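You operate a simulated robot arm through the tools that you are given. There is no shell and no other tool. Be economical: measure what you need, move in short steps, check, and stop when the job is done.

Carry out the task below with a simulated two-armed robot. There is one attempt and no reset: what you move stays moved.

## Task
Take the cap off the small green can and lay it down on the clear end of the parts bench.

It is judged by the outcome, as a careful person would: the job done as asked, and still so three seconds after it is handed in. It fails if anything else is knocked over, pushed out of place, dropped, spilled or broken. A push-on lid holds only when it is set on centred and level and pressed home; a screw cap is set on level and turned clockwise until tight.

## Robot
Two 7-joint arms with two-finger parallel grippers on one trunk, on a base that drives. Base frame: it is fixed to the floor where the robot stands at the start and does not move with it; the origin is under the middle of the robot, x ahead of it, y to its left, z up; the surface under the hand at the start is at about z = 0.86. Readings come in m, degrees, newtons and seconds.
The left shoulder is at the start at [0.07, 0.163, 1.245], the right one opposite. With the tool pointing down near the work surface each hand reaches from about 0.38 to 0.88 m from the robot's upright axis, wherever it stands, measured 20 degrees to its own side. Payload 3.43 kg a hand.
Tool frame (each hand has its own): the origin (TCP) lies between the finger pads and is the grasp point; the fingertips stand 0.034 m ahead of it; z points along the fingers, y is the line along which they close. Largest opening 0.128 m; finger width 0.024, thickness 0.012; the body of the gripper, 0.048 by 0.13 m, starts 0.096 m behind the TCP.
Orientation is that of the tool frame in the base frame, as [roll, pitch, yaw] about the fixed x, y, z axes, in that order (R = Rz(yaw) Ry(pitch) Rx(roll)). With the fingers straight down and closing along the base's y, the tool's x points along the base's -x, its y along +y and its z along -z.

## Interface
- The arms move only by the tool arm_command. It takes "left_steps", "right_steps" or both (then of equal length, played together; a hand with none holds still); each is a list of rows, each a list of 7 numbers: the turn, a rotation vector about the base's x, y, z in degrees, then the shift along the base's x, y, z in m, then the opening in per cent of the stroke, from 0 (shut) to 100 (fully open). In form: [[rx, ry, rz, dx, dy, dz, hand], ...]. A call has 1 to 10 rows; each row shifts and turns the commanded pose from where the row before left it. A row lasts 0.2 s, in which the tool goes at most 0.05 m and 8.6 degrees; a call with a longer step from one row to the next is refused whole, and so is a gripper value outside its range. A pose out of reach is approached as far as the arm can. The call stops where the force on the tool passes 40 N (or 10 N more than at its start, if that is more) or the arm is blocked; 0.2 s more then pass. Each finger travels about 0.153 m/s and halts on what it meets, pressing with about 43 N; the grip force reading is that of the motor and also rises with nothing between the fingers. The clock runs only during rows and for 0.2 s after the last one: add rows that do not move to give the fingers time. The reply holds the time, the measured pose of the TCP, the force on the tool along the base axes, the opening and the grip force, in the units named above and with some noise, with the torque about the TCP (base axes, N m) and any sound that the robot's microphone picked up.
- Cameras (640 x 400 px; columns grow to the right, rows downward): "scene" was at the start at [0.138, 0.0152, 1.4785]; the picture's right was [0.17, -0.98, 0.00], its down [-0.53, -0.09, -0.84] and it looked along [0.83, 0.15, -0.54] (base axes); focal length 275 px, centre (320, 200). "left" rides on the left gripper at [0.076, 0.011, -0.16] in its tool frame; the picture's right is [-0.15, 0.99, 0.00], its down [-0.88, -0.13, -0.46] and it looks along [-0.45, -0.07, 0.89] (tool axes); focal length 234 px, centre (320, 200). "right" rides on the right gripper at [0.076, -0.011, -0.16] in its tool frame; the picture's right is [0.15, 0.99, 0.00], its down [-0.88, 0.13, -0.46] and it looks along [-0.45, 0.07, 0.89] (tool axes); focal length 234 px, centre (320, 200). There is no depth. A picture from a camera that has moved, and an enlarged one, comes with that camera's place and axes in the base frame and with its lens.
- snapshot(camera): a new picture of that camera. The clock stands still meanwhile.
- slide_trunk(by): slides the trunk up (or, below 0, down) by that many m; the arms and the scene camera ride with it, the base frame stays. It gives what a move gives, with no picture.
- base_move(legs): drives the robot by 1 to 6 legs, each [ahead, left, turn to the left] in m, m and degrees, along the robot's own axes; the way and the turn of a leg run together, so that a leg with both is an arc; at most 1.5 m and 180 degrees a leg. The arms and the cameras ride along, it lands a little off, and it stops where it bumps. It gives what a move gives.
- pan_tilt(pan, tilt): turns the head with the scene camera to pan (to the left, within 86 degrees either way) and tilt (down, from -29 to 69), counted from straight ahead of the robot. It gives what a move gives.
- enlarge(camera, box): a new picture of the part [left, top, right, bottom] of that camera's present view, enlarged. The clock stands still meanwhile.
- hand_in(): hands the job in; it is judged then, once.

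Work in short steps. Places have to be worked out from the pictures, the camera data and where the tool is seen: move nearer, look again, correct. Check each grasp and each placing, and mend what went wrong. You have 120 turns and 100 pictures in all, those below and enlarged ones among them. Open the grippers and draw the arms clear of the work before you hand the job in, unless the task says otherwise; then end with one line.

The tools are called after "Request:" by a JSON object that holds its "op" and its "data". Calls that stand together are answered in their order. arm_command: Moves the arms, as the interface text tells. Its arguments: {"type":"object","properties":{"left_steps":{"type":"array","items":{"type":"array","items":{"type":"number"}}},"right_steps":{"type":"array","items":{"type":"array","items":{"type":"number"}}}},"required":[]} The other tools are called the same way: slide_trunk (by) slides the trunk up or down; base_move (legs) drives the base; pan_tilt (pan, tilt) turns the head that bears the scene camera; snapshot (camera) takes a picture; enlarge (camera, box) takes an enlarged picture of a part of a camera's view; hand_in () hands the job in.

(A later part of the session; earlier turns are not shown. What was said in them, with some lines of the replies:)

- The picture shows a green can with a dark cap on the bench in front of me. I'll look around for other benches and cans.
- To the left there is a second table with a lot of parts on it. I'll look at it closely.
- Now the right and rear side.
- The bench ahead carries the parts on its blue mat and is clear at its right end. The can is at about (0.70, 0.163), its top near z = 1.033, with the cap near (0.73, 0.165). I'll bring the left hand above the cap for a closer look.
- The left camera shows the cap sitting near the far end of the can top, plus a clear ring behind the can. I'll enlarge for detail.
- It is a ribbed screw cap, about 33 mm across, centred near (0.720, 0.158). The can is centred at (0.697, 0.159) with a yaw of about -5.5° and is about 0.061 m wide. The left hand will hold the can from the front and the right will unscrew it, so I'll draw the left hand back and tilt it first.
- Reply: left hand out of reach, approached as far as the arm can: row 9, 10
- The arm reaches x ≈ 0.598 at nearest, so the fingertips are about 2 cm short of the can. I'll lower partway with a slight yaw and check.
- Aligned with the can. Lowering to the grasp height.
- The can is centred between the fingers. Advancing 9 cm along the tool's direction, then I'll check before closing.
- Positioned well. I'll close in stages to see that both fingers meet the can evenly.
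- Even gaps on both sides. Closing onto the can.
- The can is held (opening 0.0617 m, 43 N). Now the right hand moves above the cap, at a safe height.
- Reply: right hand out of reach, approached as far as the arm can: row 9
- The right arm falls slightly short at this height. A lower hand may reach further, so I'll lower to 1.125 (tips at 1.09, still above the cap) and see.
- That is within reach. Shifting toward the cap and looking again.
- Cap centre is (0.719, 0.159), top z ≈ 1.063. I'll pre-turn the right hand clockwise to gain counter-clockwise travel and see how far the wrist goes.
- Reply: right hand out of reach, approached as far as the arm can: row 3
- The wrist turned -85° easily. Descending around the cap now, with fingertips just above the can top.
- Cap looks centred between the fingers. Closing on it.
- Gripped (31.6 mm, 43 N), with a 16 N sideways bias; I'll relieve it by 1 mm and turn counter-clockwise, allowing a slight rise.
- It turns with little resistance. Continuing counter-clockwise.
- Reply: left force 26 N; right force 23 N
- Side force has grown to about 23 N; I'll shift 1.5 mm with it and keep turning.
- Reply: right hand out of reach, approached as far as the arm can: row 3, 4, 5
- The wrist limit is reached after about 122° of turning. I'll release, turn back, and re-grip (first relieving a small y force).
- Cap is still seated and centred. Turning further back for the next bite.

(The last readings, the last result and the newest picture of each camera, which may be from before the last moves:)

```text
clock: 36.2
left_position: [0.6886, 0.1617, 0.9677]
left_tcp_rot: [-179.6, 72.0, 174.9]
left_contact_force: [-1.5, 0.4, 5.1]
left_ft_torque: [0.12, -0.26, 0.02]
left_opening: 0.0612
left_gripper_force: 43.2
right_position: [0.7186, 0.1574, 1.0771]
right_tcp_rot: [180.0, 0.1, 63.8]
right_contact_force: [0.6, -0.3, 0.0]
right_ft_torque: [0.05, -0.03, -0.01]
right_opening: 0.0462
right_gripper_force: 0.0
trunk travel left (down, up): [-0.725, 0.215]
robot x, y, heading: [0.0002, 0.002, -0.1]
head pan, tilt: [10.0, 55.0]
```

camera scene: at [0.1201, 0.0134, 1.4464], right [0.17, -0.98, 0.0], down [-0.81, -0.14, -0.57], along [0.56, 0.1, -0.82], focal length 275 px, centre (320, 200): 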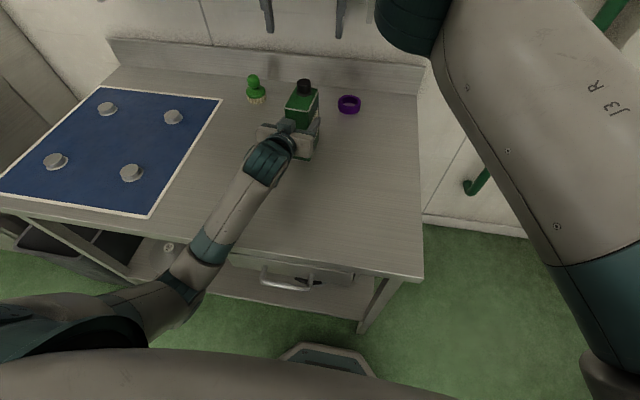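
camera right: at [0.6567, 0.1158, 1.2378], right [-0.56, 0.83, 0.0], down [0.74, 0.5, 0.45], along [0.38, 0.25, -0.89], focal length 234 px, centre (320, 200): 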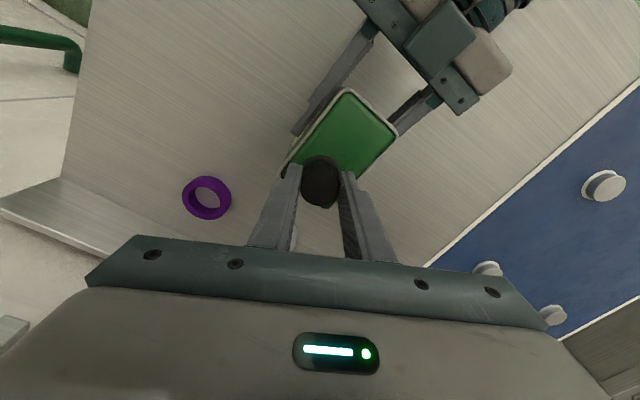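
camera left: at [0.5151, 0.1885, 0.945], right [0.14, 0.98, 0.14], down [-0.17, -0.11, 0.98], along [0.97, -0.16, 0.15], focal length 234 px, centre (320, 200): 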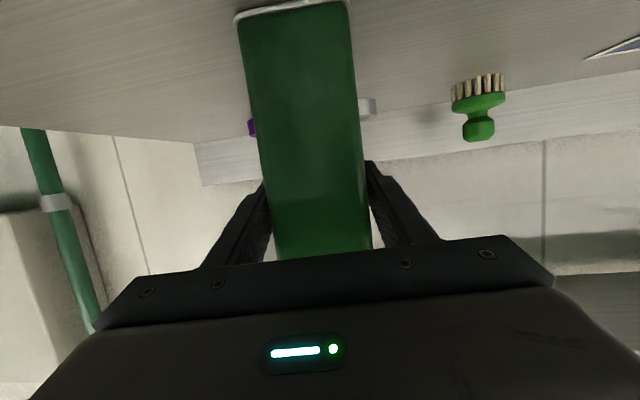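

Still no limit; going back further.

Request:
{"op": "arm_command", "data": {"right_steps": [[0, 0, -8.5, 0, 0, 0, 36], [0, 0, -8.5, 0, 0, 0, 36], [0, 0, -8.5, 0, 0, 0, 36], [0, 0, -8.5, 0, 0, 0, 36], [0, 0, -8.5, 0, 0, 0, 36], [0, 0, -8.5, 0, 0, 0, 36], [0, 0, -8.5, 0, 0, 0, 36], [0, 0, -8.5, 0, 0, 0, 36]]}}

Request:
{"op": "enlarge", "data": {"camera": "right", "box": [220, 80, 420, 280]}}

```text
clock: 38.0
left_position: [0.6889, 0.1602, 0.967]
left_tcp_rot: [-179.7, 72.0, 174.9]
left_contact_force: [-0.6, -0.4, 3.2]
left_ft_torque: [0.15, -0.23, 0.03]
left_opening: 0.0614
left_gripper_force: 42.8
right_position: [0.7185, 0.1588, 1.079]
right_tcp_rot: [179.9, 0.0, -4.3]
right_contact_force: [-0.4, -0.3, -0.4]
right_ft_torque: [0.02, 0.01, 0.01]
right_opening: 0.0463
right_gripper_force: 0.0
trunk travel left (down, up): [-0.725, 0.215]
robot x, y, heading: [-0.0026, -0.0001, 0.1]
head pan, tilt: [10.0, 55.0]
```

```text
2.00 times, centred on (320, 180) of right
camera zoom: at [0.7954, 0.163, 1.2383], right [0.07, -1.0, 0.0], down [-0.89, -0.06, 0.46], along [-0.46, -0.03, -0.89], focal length 468 px, centre (320, 240)
```

zoom: 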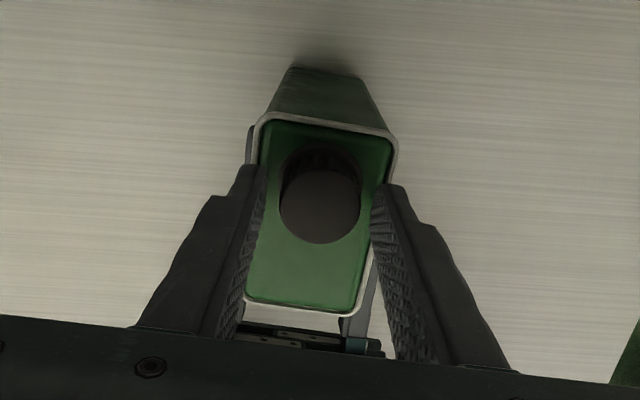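

Well centred. Gripping again and turning counter-clockwise.

Request:
{"op": "arm_command", "data": {"right_steps": [[0, 0, 0, 0, 0, -0.001, 26], [0, 0, 0, 0, 0, 0, 10], [0, 0, 0, 0, 0, 0, 10]]}}

```text
clock: 38.8
left_position: [0.6888, 0.1608, 0.9666]
left_tcp_rot: [-179.6, 72.0, 174.9]
left_contact_force: [0.3, -2.0, 2.5]
left_ft_torque: [0.47, -0.37, -0.05]
left_opening: 0.0617
left_gripper_force: 43.3
right_position: [0.718, 0.1583, 1.0771]
right_tcp_rot: [-179.9, 0.0, -4.2]
right_contact_force: [0.9, 2.5, 1.4]
right_ft_torque: [0.06, -0.05, 0.05]
right_opening: 0.0307
right_gripper_force: 43.2
trunk travel left (down, up): [-0.725, 0.215]
robot x, y, heading: [0.0025, -0.0001, 0.3]
head pan, tilt: [10.0, 55.0]
```

Centred, with only small forces. Turning 85°.

Request:
{"op": "arm_command", "data": {"right_steps": [[0, 0, 8.5, 0, 0, 0.0001, 10], [0, 0, 8.5, 0, 0, 0.0001, 10], [0, 0, 8.5, 0, 0, 0.0001, 10], [0, 0, 8.5, 0, 0, 0.0001, 10], [0, 0, 8.5, 0, 0, 0.0001, 10], [0, 0, 8.5, 0, 0, 0.0001, 10], [0, 0, 8.5, 0, 0, 0.0001, 10], [0, 0, 8.5, 0, 0, 0.0001, 10], [0, 0, 8.5, 0, 0, 0.0001, 10], [0, 0, 8.5, 0, 0, 0.0001, 10]]}}

```text
clock: 41.0
left_position: [0.6893, 0.1602, 0.9674]
left_tcp_rot: [-179.7, 72.0, 174.8]
left_contact_force: [-5.9, 8.8, 2.7]
left_ft_torque: [-0.59, -0.61, 0.28]
left_opening: 0.0616
left_gripper_force: 42.6
right_position: [0.7194, 0.1577, 1.0777]
right_tcp_rot: [180.0, 0.1, 80.8]
right_contact_force: [5.3, -6.3, -2.1]
right_ft_torque: [-0.19, -0.16, -0.1]
right_opening: 0.0307
right_gripper_force: 43.1
trunk travel left (down, up): [-0.725, 0.215]
robot x, y, heading: [0.0001, 0.0048, 0.0]
head pan, tilt: [10.0, 55.0]
```

Smooth. Continuing.

Request:
{"op": "arm_command", "data": {"right_steps": [[0, 0, 8.5, 0.0004, -0.0005, 0.0001, 10], [0, 0, 8.5, 0, 0, 0.0001, 10], [0, 0, 8.5, 0, 0, 0.0001, 10], [0, 0, 8.5, 0, 0, 0.0001, 10], [0, 0, 8.5, 0, 0, 0.0001, 10], [0, 0, 8.5, 0, 0, 0.0001, 10], [0, 0, 8.5, 0, 0, 0.0001, 10], [0, 0, 8.5, 0, 0, 0.0001, 10], [0, 0, 8.5, 0, 0, 0.0001, 10], [0, 0, 8.5, 0, 0, 0.0001, 10]]}}

Request:
{"op": "enlarge", "data": {"camera": "right", "box": [220, 80, 420, 280]}}

Request:
{"op": "enlarge", "data": {"camera": "scene", "box": [270, 60, 340, 130]}}

```text
clock: 43.2
left_position: [0.6907, 0.1604, 0.9667]
left_tcp_rot: [-179.5, 72.1, 174.9]
left_contact_force: [-26.8, 7.4, 2.7]
left_ft_torque: [-0.23, -1.92, 0.25]
left_opening: 0.0617
left_gripper_force: 43.1
right_position: [0.7196, 0.1567, 1.0785]
right_tcp_rot: [-180.0, 0.1, 165.8]
right_contact_force: [25.4, -5.4, -0.8]
right_ft_torque: [-0.16, -0.56, -0.21]
right_opening: 0.0307
right_gripper_force: 43.1
trunk travel left (down, up): [-0.725, 0.215]
robot x, y, heading: [0.0029, 0.0005, -0.1]
head pan, tilt: [10.0, 55.0]
```

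```text
2.00 times, centred on (320, 180) of right
camera zoom: at [0.6434, 0.1644, 1.2389], right [0.1, 1.0, 0.0], down [0.88, -0.09, 0.46], along [0.46, -0.05, -0.89], focal length 468 px, centre (320, 240)
```

zoom: 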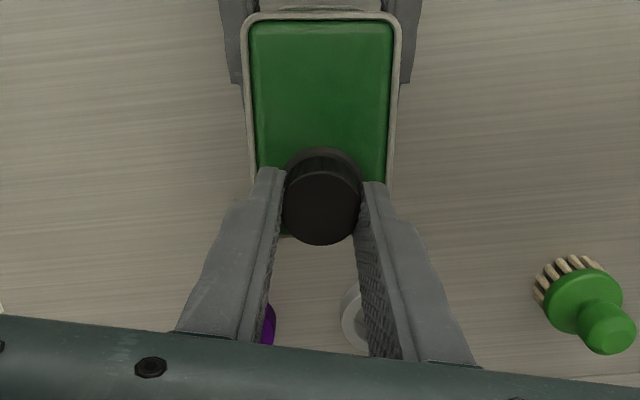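

```text
5.71 times, centred on (305, 95) of scene
camera zoom: at [0.1207, 0.0122, 1.4464], right [0.17, -0.98, 0.0], down [-0.81, -0.14, -0.57], along [0.56, 0.1, -0.82], focal length 1574 px, centre (406, 800)
```

zoom: 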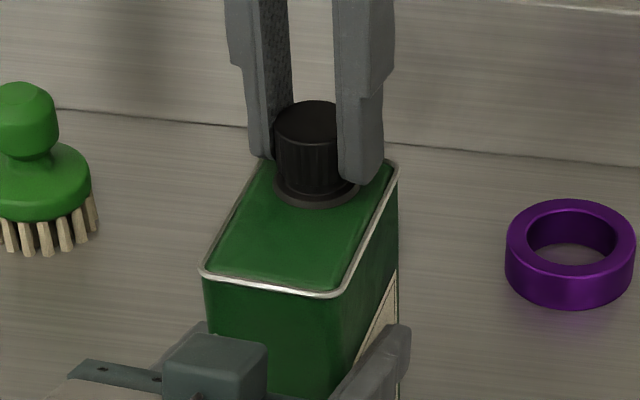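

About 290° turned so far. I'll relieve the x force, finish this stroke, then test with a gentle lift.

Request:
{"op": "arm_command", "data": {"right_steps": [[0, 0, 0, 0.0012, -0.0003, 0, 10], [0, 0, 8.5, 0, 0, 0.0001, 10], [0, 0, 8.5, 0, 0, 0.0001, 10], [0, 0, 8.5, 0, 0, 0.0001, 10], [0, 0, 8.5, 0, 0, 0.0001, 10], [0, 0, 0, 0, 0, 0.001, 10], [0, 0, 0, 0, 0, 0.001, 10]]}}

```text
clock: 44.8
left_position: [0.6892, 0.1597, 0.9668]
left_tcp_rot: [-179.5, 72.1, 174.9]
left_contact_force: [-10.1, -2.9, 4.1]
left_ft_torque: [0.22, -1.17, -0.15]
left_opening: 0.0618
left_gripper_force: 43.4
right_position: [0.7197, 0.158, 1.0802]
right_tcp_rot: [179.9, 0.0, -160.1]
right_contact_force: [11.6, 2.9, -5.4]
right_ft_torque: [0.06, -0.22, 0.02]
right_opening: 0.0306
right_gripper_force: 42.8
trunk travel left (down, up): [-0.725, 0.215]
robot x, y, heading: [0.0037, 0.0011, -0.0]
head pan, tilt: [10.0, 55.0]
```

Slight pull-back of 5 N; lifting 2 mm more to test.

Request:
{"op": "arm_command", "data": {"right_steps": [[0, 0, 0, 0.0004, 0, 0.001, 10], [0, 0, 0, 0, 0, 0.001, 10]]}}

Request:
{"op": "enlarge", "data": {"camera": "scene", "box": [270, 60, 340, 130]}}

```text
clock: 45.4
left_position: [0.6885, 0.1609, 0.9664]
left_tcp_rot: [-179.6, 72.0, 174.9]
left_contact_force: [-1.6, -4.1, 4.2]
left_ft_torque: [0.38, -0.27, -0.17]
left_opening: 0.0618
left_gripper_force: 43.3
right_position: [0.7203, 0.1583, 1.0828]
right_tcp_rot: [180.0, 0.0, -160.1]
right_contact_force: [2.7, 3.6, -1.6]
right_ft_torque: [0.06, -0.03, 0.02]
right_opening: 0.0303
right_gripper_force: 43.0
trunk travel left (down, up): [-0.725, 0.215]
robot x, y, heading: [0.0027, -0.0025, 0.2]
head pan, tilt: [10.0, 55.0]
```

```text
5.71 times, centred on (305, 95) of scene
camera zoom: at [0.1209, 0.0121, 1.4464], right [0.17, -0.98, 0.0], down [-0.81, -0.14, -0.57], along [0.56, 0.1, -0.82], focal length 1574 px, centre (406, 800)
```

zoom: 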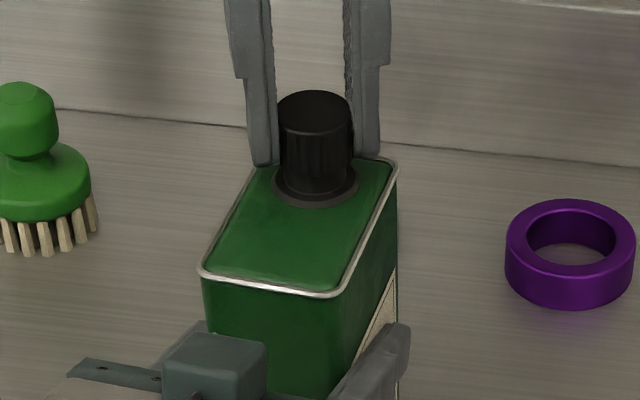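

The cap top has risen with the fingers and the force has dropped. Lifting another 8 mm straight up.

Request:
{"op": "arm_command", "data": {"right_steps": [[0, 0, 0, 0, 0, 0.002, 10], [0, 0, 0, 0, 0, 0.003, 10], [0, 0, 0, 0, 0, 0.003, 10]]}}

Request:
{"op": "enlarge", "data": {"camera": "scene", "box": [270, 60, 340, 130]}}

```text
clock: 46.2
left_position: [0.6903, 0.1599, 0.9666]
left_tcp_rot: [-179.6, 72.0, 174.9]
left_contact_force: [0.8, -5.8, 4.9]
left_ft_torque: [0.65, -0.12, -0.2]
left_opening: 0.0614
left_gripper_force: 43.2
right_position: [0.7207, 0.1567, 1.0911]
right_tcp_rot: [-179.9, 0.1, -160.2]
right_contact_force: [0.9, 5.8, -3.2]
right_ft_torque: [0.14, -0.04, 0.0]
right_opening: 0.0303
right_gripper_force: 43.1
trunk travel left (down, up): [-0.725, 0.215]
robot x, y, heading: [-0.0004, -0.0005, -0.1]
head pan, tilt: [10.0, 55.0]
```

```text
5.71 times, centred on (305, 95) of scene
camera zoom: at [0.1209, 0.0122, 1.4464], right [0.17, -0.98, 0.0], down [-0.81, -0.14, -0.57], along [0.56, 0.1, -0.82], focal length 1574 px, centre (406, 800)
```

zoom: 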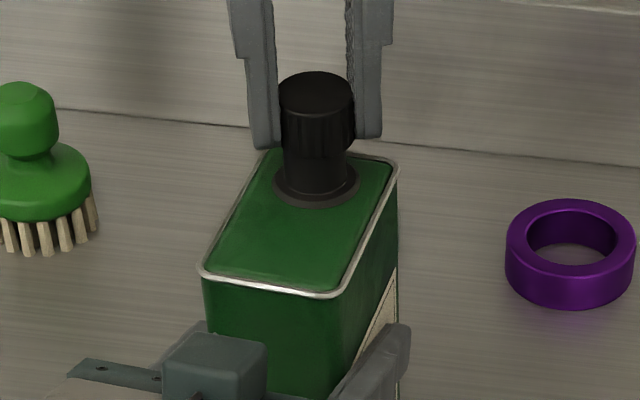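

The cap is coming off over the smooth neck. Continuing straight up to clear it.

Request:
{"op": "arm_command", "data": {"right_steps": [[0, 0, 0, 0, 0.0003, 0.005, 10], [0, 0, 0, 0, 0, 0.01, 10], [0, 0, 0, 0, 0, 0.01, 10], [0, 0, 0, 0, 0, 0.015, 10], [0, 0, 0, 0, 0, 0.02, 10]]}}

Request:
{"op": "enlarge", "data": {"camera": "scene", "box": [250, 20, 350, 130]}}

Request:
{"op": "snapshot", "data": {"camera": "right"}}

```text
clock: 47.4
left_position: [0.6887, 0.1608, 0.9682]
left_tcp_rot: [-179.7, 71.9, 174.9]
left_contact_force: [-1.3, 1.3, 3.8]
left_ft_torque: [0.3, 0.34, -0.07]
left_opening: 0.0617
left_gripper_force: 43.0
right_position: [0.7128, 0.1523, 1.1497]
right_tcp_rot: [180.0, 0.3, -160.2]
right_contact_force: [0.4, -0.9, -0.1]
right_ft_torque: [0.02, -0.01, 0.02]
right_opening: 0.0304
right_gripper_force: 43.2
right hand out of reach, approached as far as the arm can: row 4, 5
trunk travel left (down, up): [-0.725, 0.215]
robot x, y, heading: [-0.0002, -0.0014, 0.2]
head pan, tilt: [10.0, 55.0]
```

```text
3.64 times, centred on (300, 75) of scene
camera zoom: at [0.1203, 0.0123, 1.4464], right [0.17, -0.98, 0.0], down [-0.81, -0.14, -0.57], along [0.56, 0.1, -0.82], focal length 1001 px, centre (393, 654)
```

zoom: 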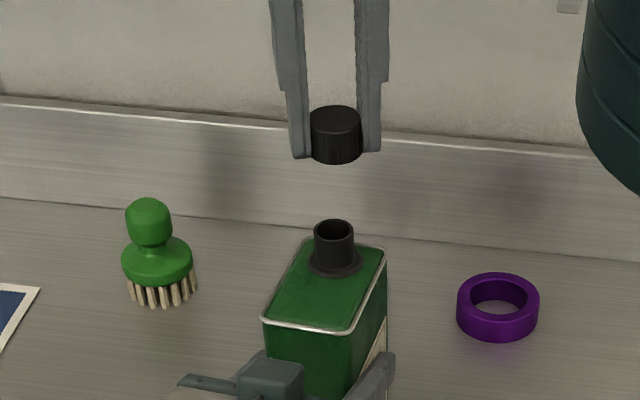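

```text
59 pictures are left
camera right: at [0.6462, 0.1165, 1.3103], right [-0.47, 0.88, 0.0], down [0.78, 0.42, 0.46], along [0.4, 0.22, -0.89], focal length 234 px, centre (320, 200)
```

right: 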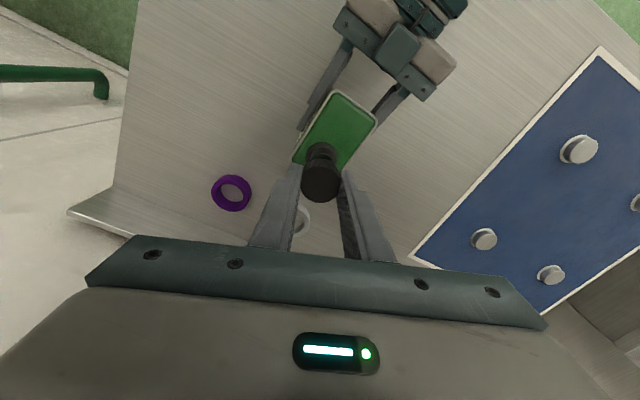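

The cap is off and held. Carrying it to the clear right end, aiming for about (0.58, -0.08): first sideways, then back.

Request:
{"op": "arm_command", "data": {"right_steps": [[0, 0, 0, 0, -0.03, 0, 10], [0, 0, -6.5, 0, -0.04, 0, 10], [0, 0, -6.5, -0.01, -0.04, 0, 10], [0, 0, -6.5, -0.02, -0.04, 0, 10], [0, 0, 0, -0.03, -0.04, 0, 10], [0, 0, 0, -0.035, -0.03, 0, 10], [0, 0, 0, -0.035, -0.012, 0, 10]]}}

Request:
{"op": "snapshot", "data": {"camera": "right"}}

Request:
{"op": "snapshot", "data": {"camera": "scene"}}

```text
clock: 49.0
left_position: [0.6894, 0.1609, 0.9664]
left_tcp_rot: [-179.6, 72.1, 174.9]
left_contact_force: [-0.5, -0.5, 2.2]
left_ft_torque: [0.07, 0.28, 0.04]
left_opening: 0.0616
left_gripper_force: 43.3
right_position: [0.5848, -0.0803, 1.1499]
right_tcp_rot: [-180.0, 0.2, -179.7]
right_contact_force: [0.3, 0.4, 0.2]
right_ft_torque: [-0.02, -0.03, 0.03]
right_opening: 0.0302
right_gripper_force: 43.0
trunk travel left (down, up): [-0.725, 0.215]
robot x, y, heading: [0.0027, 0.0008, 0.1]
head pan, tilt: [10.0, 55.0]
```

```text
58 pictures are left
camera right: at [0.5081, -0.0916, 1.3101], right [-0.15, 0.99, 0.0], down [0.88, 0.14, 0.46], along [0.45, 0.07, -0.89], focal length 234 px, centre (320, 200)
```

right: 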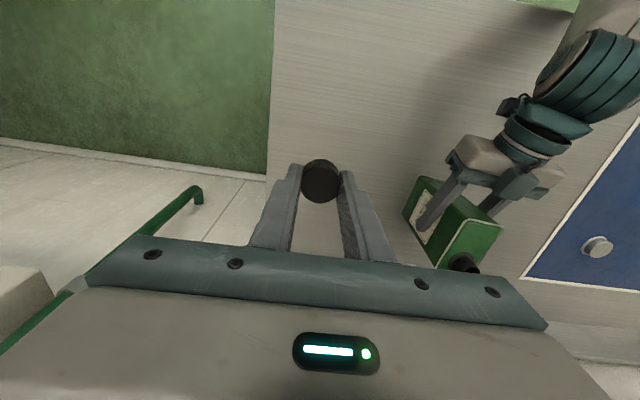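

```text
57 pictures are left
camera scene: at [0.1201, 0.0116, 1.4464], right [0.17, -0.98, 0.0], down [-0.81, -0.14, -0.57], along [0.57, 0.1, -0.82], focal length 275 px, centre (320, 200)
```

scene: 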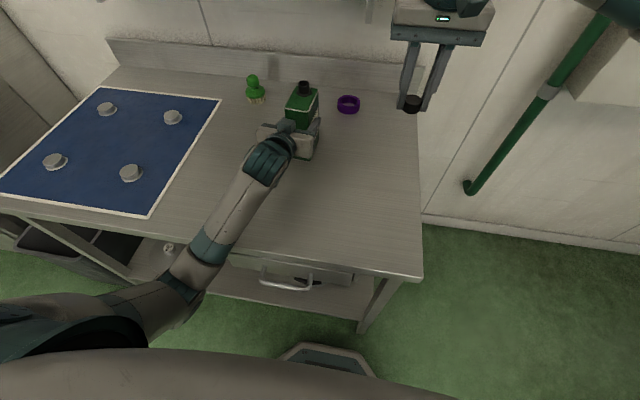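

Bench edge is at y ≈ -0.17, so the spot is well on it. Lowering to just above the surface.

Request:
{"op": "arm_command", "data": {"right_steps": [[0, 0, 0, 0, 0.005, -0.03, 10], [0, 0, 0, 0, 0.005, -0.03, 10], [0, 0, 0, 0, 0, -0.03, 10], [0, 0, 0, 0, 0, -0.03, 10], [0, 0, 0, 0, 0, -0.03, 10], [0, 0, 0, 0, 0, -0.03, 10], [0, 0, 0, 0, 0, -0.03, 10], [0, 0, 0, 0, 0, -0.02, 10]]}}

Request:
{"op": "snapshot", "data": {"camera": "scene"}}

```text
clock: 50.8
left_position: [0.6903, 0.1603, 0.9677]
left_tcp_rot: [-179.5, 72.0, 174.9]
left_contact_force: [0.9, 0.0, 0.7]
left_ft_torque: [0.04, 0.08, 0.0]
left_opening: 0.0618
left_gripper_force: 43.3
right_position: [0.5851, -0.0693, 0.9194]
right_tcp_rot: [-180.0, 0.0, -179.6]
right_contact_force: [0.2, 0.2, -0.5]
right_ft_torque: [-0.01, -0.03, 0.0]
right_opening: 0.0303
right_gripper_force: 43.1
trunk travel left (down, up): [-0.725, 0.215]
robot x, y, heading: [0.0018, -0.001, -0.3]
head pan, tilt: [10.0, 55.0]
```

```text
56 pictures are left
camera scene: at [0.1209, 0.012, 1.4464], right [0.17, -0.98, 0.0], down [-0.81, -0.14, -0.57], along [0.56, 0.1, -0.82], focal length 275 px, centre (320, 200)
```

scene: 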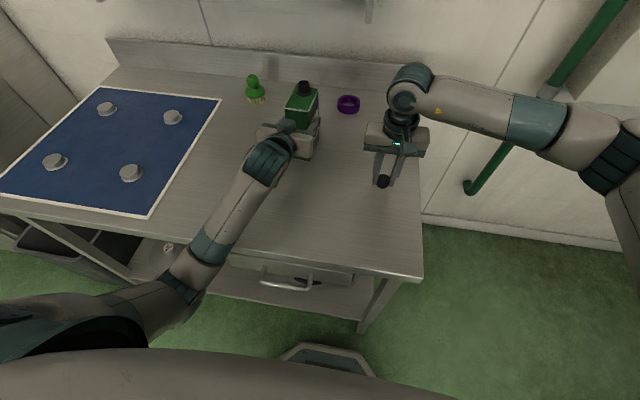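

Now down in small steps until contact shows.

Request:
{"op": "arm_command", "data": {"right_steps": [[0, 0, 0, 0, 0, -0.006, 10], [0, 0, 0, 0, 0, -0.004, 10], [0, 0, 0, 0, 0, -0.003, 10], [0, 0, 0, 0, 0, -0.002, 10]]}}

Request:
{"op": "enlarge", "data": {"camera": "scene", "box": [350, 130, 430, 210]}}

```text
clock: 51.8
left_position: [0.6903, 0.1609, 0.9672]
left_tcp_rot: [-179.6, 72.0, 174.9]
left_contact_force: [0.2, -0.2, 0.9]
left_ft_torque: [0.06, 0.08, 0.0]
left_opening: 0.0614
left_gripper_force: 43.0
right_position: [0.5843, -0.0691, 0.9049]
right_tcp_rot: [-180.0, 0.1, -179.7]
right_contact_force: [0.0, -0.5, -0.3]
right_ft_torque: [0.02, 0.02, -0.01]
right_opening: 0.0301
right_gripper_force: 43.0
trunk travel left (down, up): [-0.725, 0.215]
robot x, y, heading: [0.0009, 0.0003, -0.1]
head pan, tilt: [10.0, 55.0]
```

```text
5.00 times, centred on (390, 170) of scene
camera zoom: at [0.1209, 0.012, 1.4464], right [0.17, -0.98, 0.0], down [-0.81, -0.14, -0.57], along [0.56, 0.1, -0.82], focal length 1377 px, centre (-30, 350)
```

zoom: 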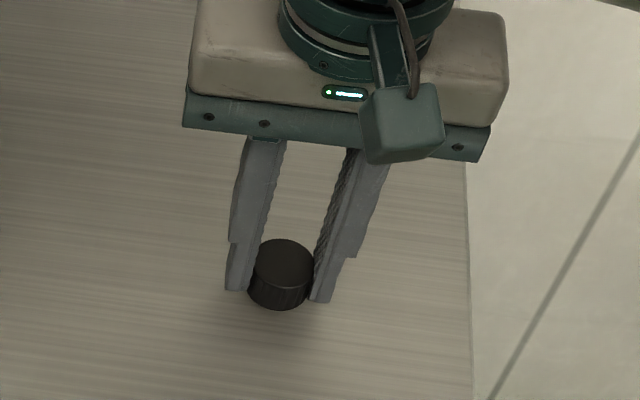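

No contact yet. Continuing with 1.5–2 mm steps.

Request:
{"op": "arm_command", "data": {"right_steps": [[0, 0, 0, 0, 0, -0.002, 10], [0, 0, 0, 0, 0, -0.002, 10]]}}

Request:
{"op": "arm_command", "data": {"right_steps": [[0, 0, 0, 0, 0, -0.0015, 10], [0, 0, 0, 0, 0, -0.001, 10]]}}

```text
clock: 52.4
left_position: [0.6899, 0.1595, 0.9668]
left_tcp_rot: [-179.7, 72.0, 174.9]
left_contact_force: [0.4, -0.7, 0.4]
left_ft_torque: [0.07, 0.08, -0.01]
left_opening: 0.0616
left_gripper_force: 43.0
right_position: [0.5843, -0.0699, 0.9015]
right_tcp_rot: [-180.0, 0.1, -179.7]
right_contact_force: [0.1, -0.4, 0.3]
right_ft_torque: [0.01, 0.0, -0.01]
right_opening: 0.0304
right_gripper_force: 43.2
trunk travel left (down, up): [-0.725, 0.215]
robot x, y, heading: [-0.0021, 0.0002, -0.1]
head pan, tilt: [10.0, 55.0]
```

```text
clock: 53.0
left_position: [0.6888, 0.1605, 0.9669]
left_tcp_rot: [-179.6, 72.1, 174.9]
left_contact_force: [0.6, -0.6, 1.5]
left_ft_torque: [0.06, 0.12, -0.05]
left_opening: 0.0619
left_gripper_force: 42.6
right_position: [0.5852, -0.0683, 0.8983]
right_tcp_rot: [-180.0, 0.1, -179.8]
right_contact_force: [-0.1, -0.2, 0.1]
right_ft_torque: [-0.02, 0.01, -0.01]
right_opening: 0.0304
right_gripper_force: 43.5
trunk travel left (down, up): [-0.725, 0.215]
robot x, y, heading: [0.0, -0.004, 0.0]
head pan, tilt: [10.0, 55.0]
```

Still free at 0.898; a little more.

Request:
{"op": "arm_command", "data": {"right_steps": [[0, 0, 0, 0, 0, -0.001, 10], [0, 0, 0, 0, 0, -0.001, 10]]}}

Request:
{"op": "arm_command", "data": {"right_steps": [[0, 0, 0, 0, 0, -0.001, 10], [0, 0, 0, 0, 0, -0.0005, 10]]}}

Request:
{"op": "enlarge", "data": {"camera": "scene", "box": [350, 130, 430, 210]}}

```text
clock: 53.6
left_position: [0.6895, 0.161, 0.9669]
left_tcp_rot: [-179.6, 72.0, 174.9]
left_contact_force: [0.3, -1.0, 0.5]
left_ft_torque: [0.04, 0.09, -0.04]
left_opening: 0.0615
left_gripper_force: 43.3
right_position: [0.5857, -0.0684, 0.8968]
right_tcp_rot: [180.0, 0.1, -179.7]
right_contact_force: [-0.4, 0.5, 0.0]
right_ft_torque: [0.0, 0.03, -0.01]
right_opening: 0.0304
right_gripper_force: 42.9
trunk travel left (down, up): [-0.725, 0.215]
robot x, y, heading: [-0.0005, 0.0013, 0.1]
head pan, tilt: [10.0, 55.0]
```

```text
clock: 54.2
left_position: [0.6897, 0.1595, 0.9672]
left_tcp_rot: [-179.6, 72.0, 174.9]
left_contact_force: [0.0, -0.9, 0.6]
left_ft_torque: [0.09, 0.07, 0.02]
left_opening: 0.0617
left_gripper_force: 43.0
right_position: [0.5849, -0.0683, 0.8943]
right_tcp_rot: [180.0, 0.2, -179.7]
right_contact_force: [0.2, 0.1, -0.1]
right_ft_torque: [0.02, -0.01, 0.03]
right_opening: 0.0303
right_gripper_force: 43.2
trunk travel left (down, up): [-0.725, 0.215]
robot x, y, heading: [0.0013, 0.0023, -0.1]
head pan, tilt: [10.0, 55.0]
```

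```text
5.00 times, centred on (390, 170) of scene
camera zoom: at [0.1209, 0.0121, 1.4464], right [0.17, -0.98, 0.0], down [-0.81, -0.14, -0.57], along [0.56, 0.1, -0.82], focal length 1377 px, centre (-30, 350)
```

zoom: 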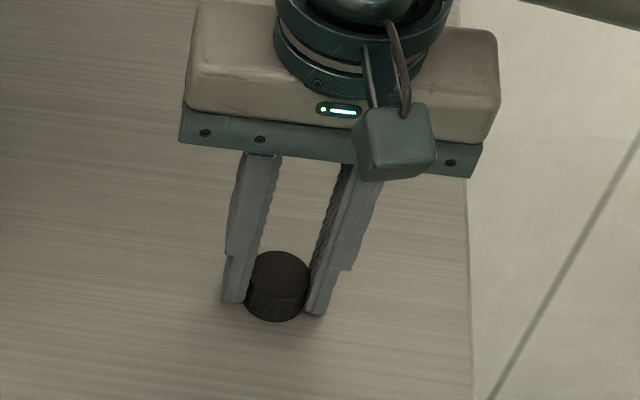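

Nearly there by the shadow; a few more 1 mm steps.

Request:
{"op": "arm_command", "data": {"right_steps": [[0, 0, 0, 0, 0, -0.001, 10], [0, 0, 0, 0, 0, -0.001, 10]]}}

Request:
{"op": "arm_command", "data": {"right_steps": [[0, 0, 0, 0, 0, -0.001, 10], [0, 0, 0, 0, 0, -0.0005, 10]]}}

```text
clock: 54.8
left_position: [0.6893, 0.1612, 0.9668]
left_tcp_rot: [-179.4, 71.9, 175.0]
left_contact_force: [-0.2, 0.2, -0.1]
left_ft_torque: [0.02, 0.02, -0.02]
left_opening: 0.0617
left_gripper_force: 43.1
right_position: [0.5838, -0.0681, 0.8933]
right_tcp_rot: [180.0, 0.2, -179.7]
right_contact_force: [0.2, -0.7, 8.1]
right_ft_torque: [-0.09, 0.11, 0.09]
right_opening: 0.03
right_gripper_force: 43.2
trunk travel left (down, up): [-0.725, 0.215]
robot x, y, heading: [0.0017, 0.0008, 0.1]
head pan, tilt: [10.0, 55.0]
```

```text
clock: 55.4
left_position: [0.6898, 0.1606, 0.9685]
left_tcp_rot: [-179.6, 72.2, 174.9]
left_contact_force: [-0.6, -0.5, -0.6]
left_ft_torque: [0.0, -0.01, -0.01]
left_opening: 0.0614
left_gripper_force: 43.0
right_position: [0.585, -0.0692, 0.894]
right_tcp_rot: [-179.9, 0.2, -179.7]
right_contact_force: [3.3, -1.3, 21.9]
right_ft_torque: [-0.32, 0.18, 0.29]
right_opening: 0.0305
right_gripper_force: 43.5
trunk travel left (down, up): [-0.725, 0.215]
robot x, y, heading: [-0.0016, -0.0005, -0.0]
head pan, tilt: [10.0, 55.0]
```

Contact with the bench. Backing off 1.5 mm, then opening the right fingers, and rising.

Request:
{"op": "arm_command", "data": {"right_steps": [[0, 0, 0, 0, 0, 0.0015, 10], [0, 0, 0, 0, 0, 0, 28], [0, 0, 0, 0, 0, 0, 40], [0, 0, 0, 0, 0, 0, 50], [0, 0, 0, 0, 0, 0.02, 50], [0, 0, 0, 0, 0, 0.04, 50], [0, 0, 0, 0, 0, 0.04, 50], [0, 0, 0, 0, 0, 0.04, 50]]}}

Request:
{"op": "snapshot", "data": {"camera": "scene"}}

Request:
{"op": "snapshot", "data": {"camera": "right"}}

```text
clock: 57.2
left_position: [0.689, 0.1603, 0.9674]
left_tcp_rot: [-179.4, 72.0, 174.9]
left_contact_force: [-1.2, -0.3, 0.6]
left_ft_torque: [0.06, 0.21, 0.05]
left_opening: 0.0618
left_gripper_force: 43.1
right_position: [0.5835, -0.0686, 1.0335]
right_tcp_rot: [-179.9, 0.2, -179.7]
right_contact_force: [0.5, 0.0, -1.0]
right_ft_torque: [0.02, 0.02, 0.01]
right_opening: 0.0638
right_gripper_force: 0.0
trunk travel left (down, up): [-0.725, 0.215]
robot x, y, heading: [0.0003, -0.0032, 0.1]
head pan, tilt: [10.0, 55.0]
```

```text
53 pictures are left
camera scene: at [0.1204, 0.0126, 1.4463], right [0.17, -0.98, 0.0], down [-0.81, -0.14, -0.57], along [0.56, 0.1, -0.82], focal length 275 px, centre (320, 200)
```

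scene: 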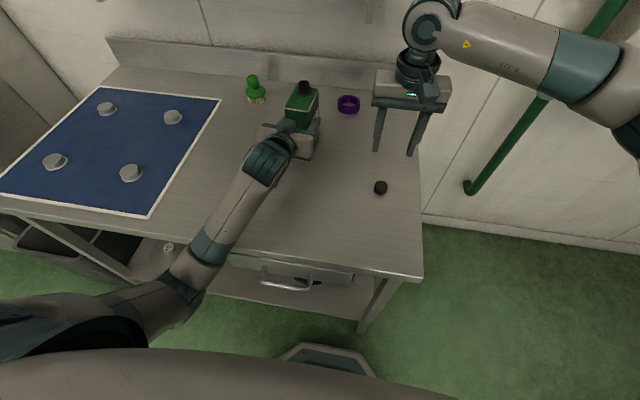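

```text
52 pictures are left
camera right: at [0.5083, -0.0802, 1.1935], right [-0.15, 0.99, 0.0], down [0.88, 0.14, 0.46], along [0.45, 0.07, -0.89], focal length 234 px, centre (320, 200)
```

right: 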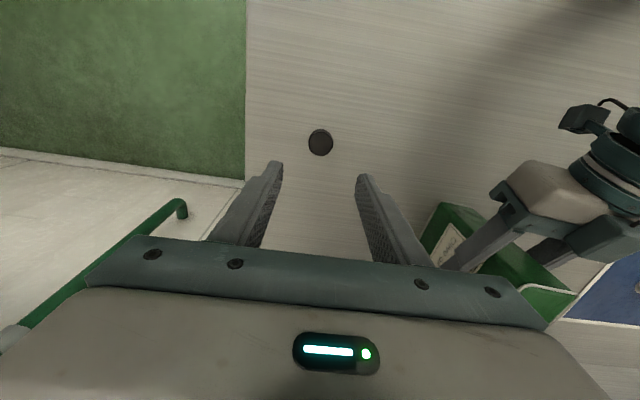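

The cap stands upright on the clear end. Now the left hand opens evenly and withdraws straight back, while the right rises clear.

Request:
{"op": "arm_command", "data": {"left_steps": [[0, 0, 0, 0, 0, 0, 50], [0, 0, 0, 0, 0, 0, 60], [0, 0, 0, 0, 0, 0, 80], [0, 0, 0, 0, 0, 0, 100], [0, 0, 0, 0, 0, 0, 100]], "right_steps": [[0, 0, 0, 0, 0, 0.03, 50], [0, 0, 0, 0, 0, 0.03, 50], [0, 0, 0, 0, 0, 0.03, 50], [0, 0, 0, 0, 0, 0.03, 50], [0, 0, 0, 0, 0, 0.03, 50]]}}

Request:
{"op": "arm_command", "data": {"left_steps": [[0, 0, 0, -0.023, 0.002, 0, 100], [0, 0, 0, -0.023, 0.002, 0, 100], [0, 0, 0, -0.023, 0.002, 0, 100], [0, 0, 0, -0.023, 0.002, 0, 100]], "right_steps": [[0, 0, 0, -0.03, 0, 0.0, 100], [0, 0, 0, -0.03, 0, 0.0, 100], [0, 0, 0, -0.03, 0, 0.0, 100], [0, 0, 0, -0.03, 0, 0, 100]]}}

Request:
{"op": "snapshot", "data": {"camera": "scene"}}

Request:
{"op": "snapshot", "data": {"camera": "left"}}

```text
clock: 58.4
left_position: [0.6895, 0.1604, 0.9677]
left_tcp_rot: [-179.4, 72.0, 174.9]
left_contact_force: [0.7, 0.1, -0.3]
left_ft_torque: [-0.03, -0.01, 0.01]
left_opening: 0.128
left_gripper_force: 0.1
right_position: [0.5852, -0.0695, 1.1832]
right_tcp_rot: [180.0, 0.1, -179.6]
right_contact_force: [-0.3, 0.5, 0.4]
right_ft_torque: [0.03, 0.01, 0.03]
right_opening: 0.0639
right_gripper_force: 0.1
trunk travel left (down, up): [-0.725, 0.215]
robot x, y, heading: [-0.0029, -0.0026, 0.3]
head pan, tilt: [10.0, 55.0]
```

```text
clock: 59.4
left_position: [0.597, 0.1698, 0.969]
left_tcp_rot: [-179.7, 72.1, 174.8]
left_contact_force: [-0.6, 0.2, 0.2]
left_ft_torque: [-0.02, 0.02, 0.0]
left_opening: 0.1279
left_gripper_force: 0.1
right_position: [0.463, -0.0697, 1.1844]
right_tcp_rot: [180.0, 0.2, -179.6]
right_contact_force: [-1.0, -0.7, -0.8]
right_ft_torque: [-0.01, -0.05, 0.02]
right_opening: 0.1282
right_gripper_force: 0.1
trunk travel left (down, up): [-0.725, 0.215]
robot x, y, heading: [-0.0022, 0.004, 0.1]
head pan, tilt: [10.0, 55.0]
```

```text
51 pictures are left
camera scene: at [0.119, 0.0123, 1.4466], right [0.17, -0.98, 0.0], down [-0.81, -0.14, -0.57], along [0.57, 0.1, -0.82], focal length 275 px, centre (320, 200)
```

scene: 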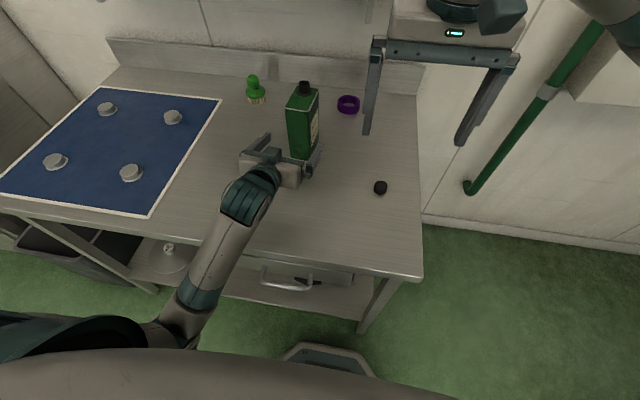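

```text
50 pictures are left
camera left: at [0.4215, 0.1971, 0.9458], right [0.14, 0.98, 0.14], down [-0.17, -0.11, 0.98], along [0.97, -0.16, 0.16], focal length 234 px, centre (320, 200)
```

left: 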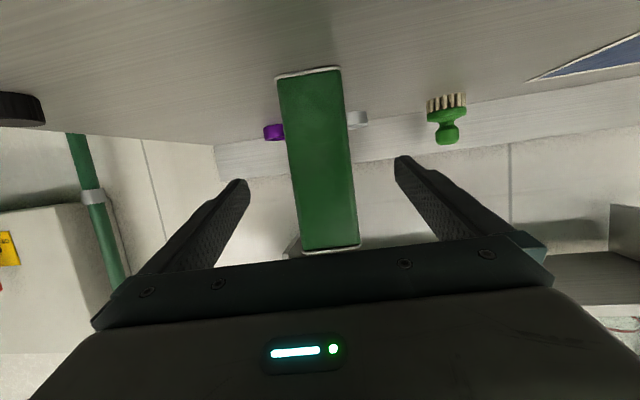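

The can stands where it was. Raising the left hand straight up, reversing its descent.

Request:
{"op": "arm_command", "data": {"left_steps": [[0, 0, 0, 0, 0, 0.03, 100], [0, 0, 0, 0, 0, 0.03, 100], [0, 0, 0, 0, 0, 0.03, 100], [0, 0, 0, 0, 0, 0.03, 100], [0, 0, 0, 0, 0, 0.03, 100], [0, 0, 0, 0, 0, 0.03, 100], [0, 0, 0, 0, 0.02, 0.03, 100], [0, 0, 0, 0, 0.03, 0, 100]]}}

Request:
{"op": "snapshot", "data": {"camera": "scene"}}

Request:
{"op": "enlarge", "data": {"camera": "scene", "box": [240, 60, 420, 220]}}

```text
clock: 61.2
left_position: [0.6061, 0.2198, 1.1764]
left_tcp_rot: [-179.4, 72.0, 175.0]
left_contact_force: [0.4, -0.7, -0.9]
left_ft_torque: [-0.03, 0.02, -0.07]
left_opening: 0.1279
left_gripper_force: 0.1
left hand out of reach, approached as far as the arm can: row 7
right_position: [0.4658, -0.0699, 1.1826]
right_tcp_rot: [-179.9, 0.2, -179.7]
right_contact_force: [0.7, -0.3, -0.4]
right_ft_torque: [-0.01, 0.02, -0.01]
right_opening: 0.1281
right_gripper_force: 0.0
trunk travel left (down, up): [-0.725, 0.215]
robot x, y, heading: [-0.0001, 0.0008, -0.2]
head pan, tilt: [10.0, 55.0]
```

```text
49 pictures are left
camera scene: at [0.122, 0.0136, 1.4462], right [0.17, -0.98, 0.0], down [-0.81, -0.14, -0.57], along [0.56, 0.1, -0.82], focal length 275 px, centre (320, 200)
```

scene: 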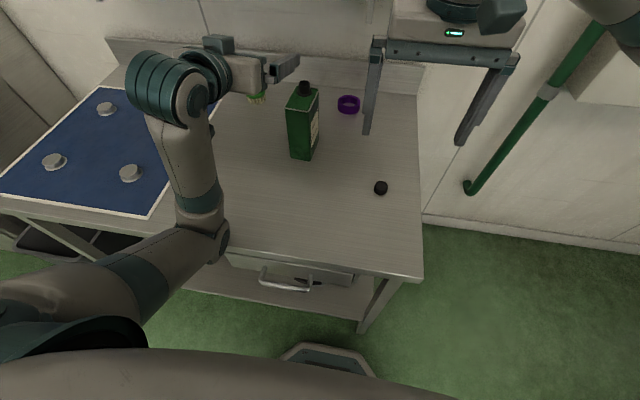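

```text
2.50 times, centred on (330, 140) of scene
camera zoom: at [0.122, 0.0136, 1.4462], right [0.17, -0.98, 0.0], down [-0.81, -0.14, -0.57], along [0.56, 0.1, -0.82], focal length 688 px, centre (295, 350)
```

zoom: 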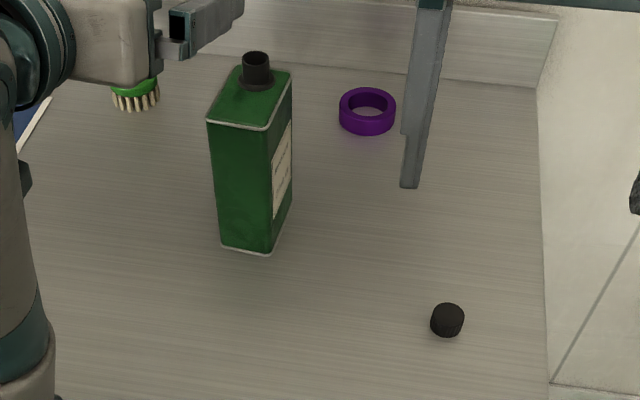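

The can is open and still standing in place. The cap lies on the clear right end, both grippers are open, and the arms are clear. Handing in.

Request:
{"op": "hand_in", "data": {}}

```text
The job is handed in.
```

I unscrewed the cap from the small green can and laid it on the clear right end of the bench in front of the robot, which I took to be the parts bench. The can is still upright in its place, the last picture shows nothing else moved, and the job is handed in.
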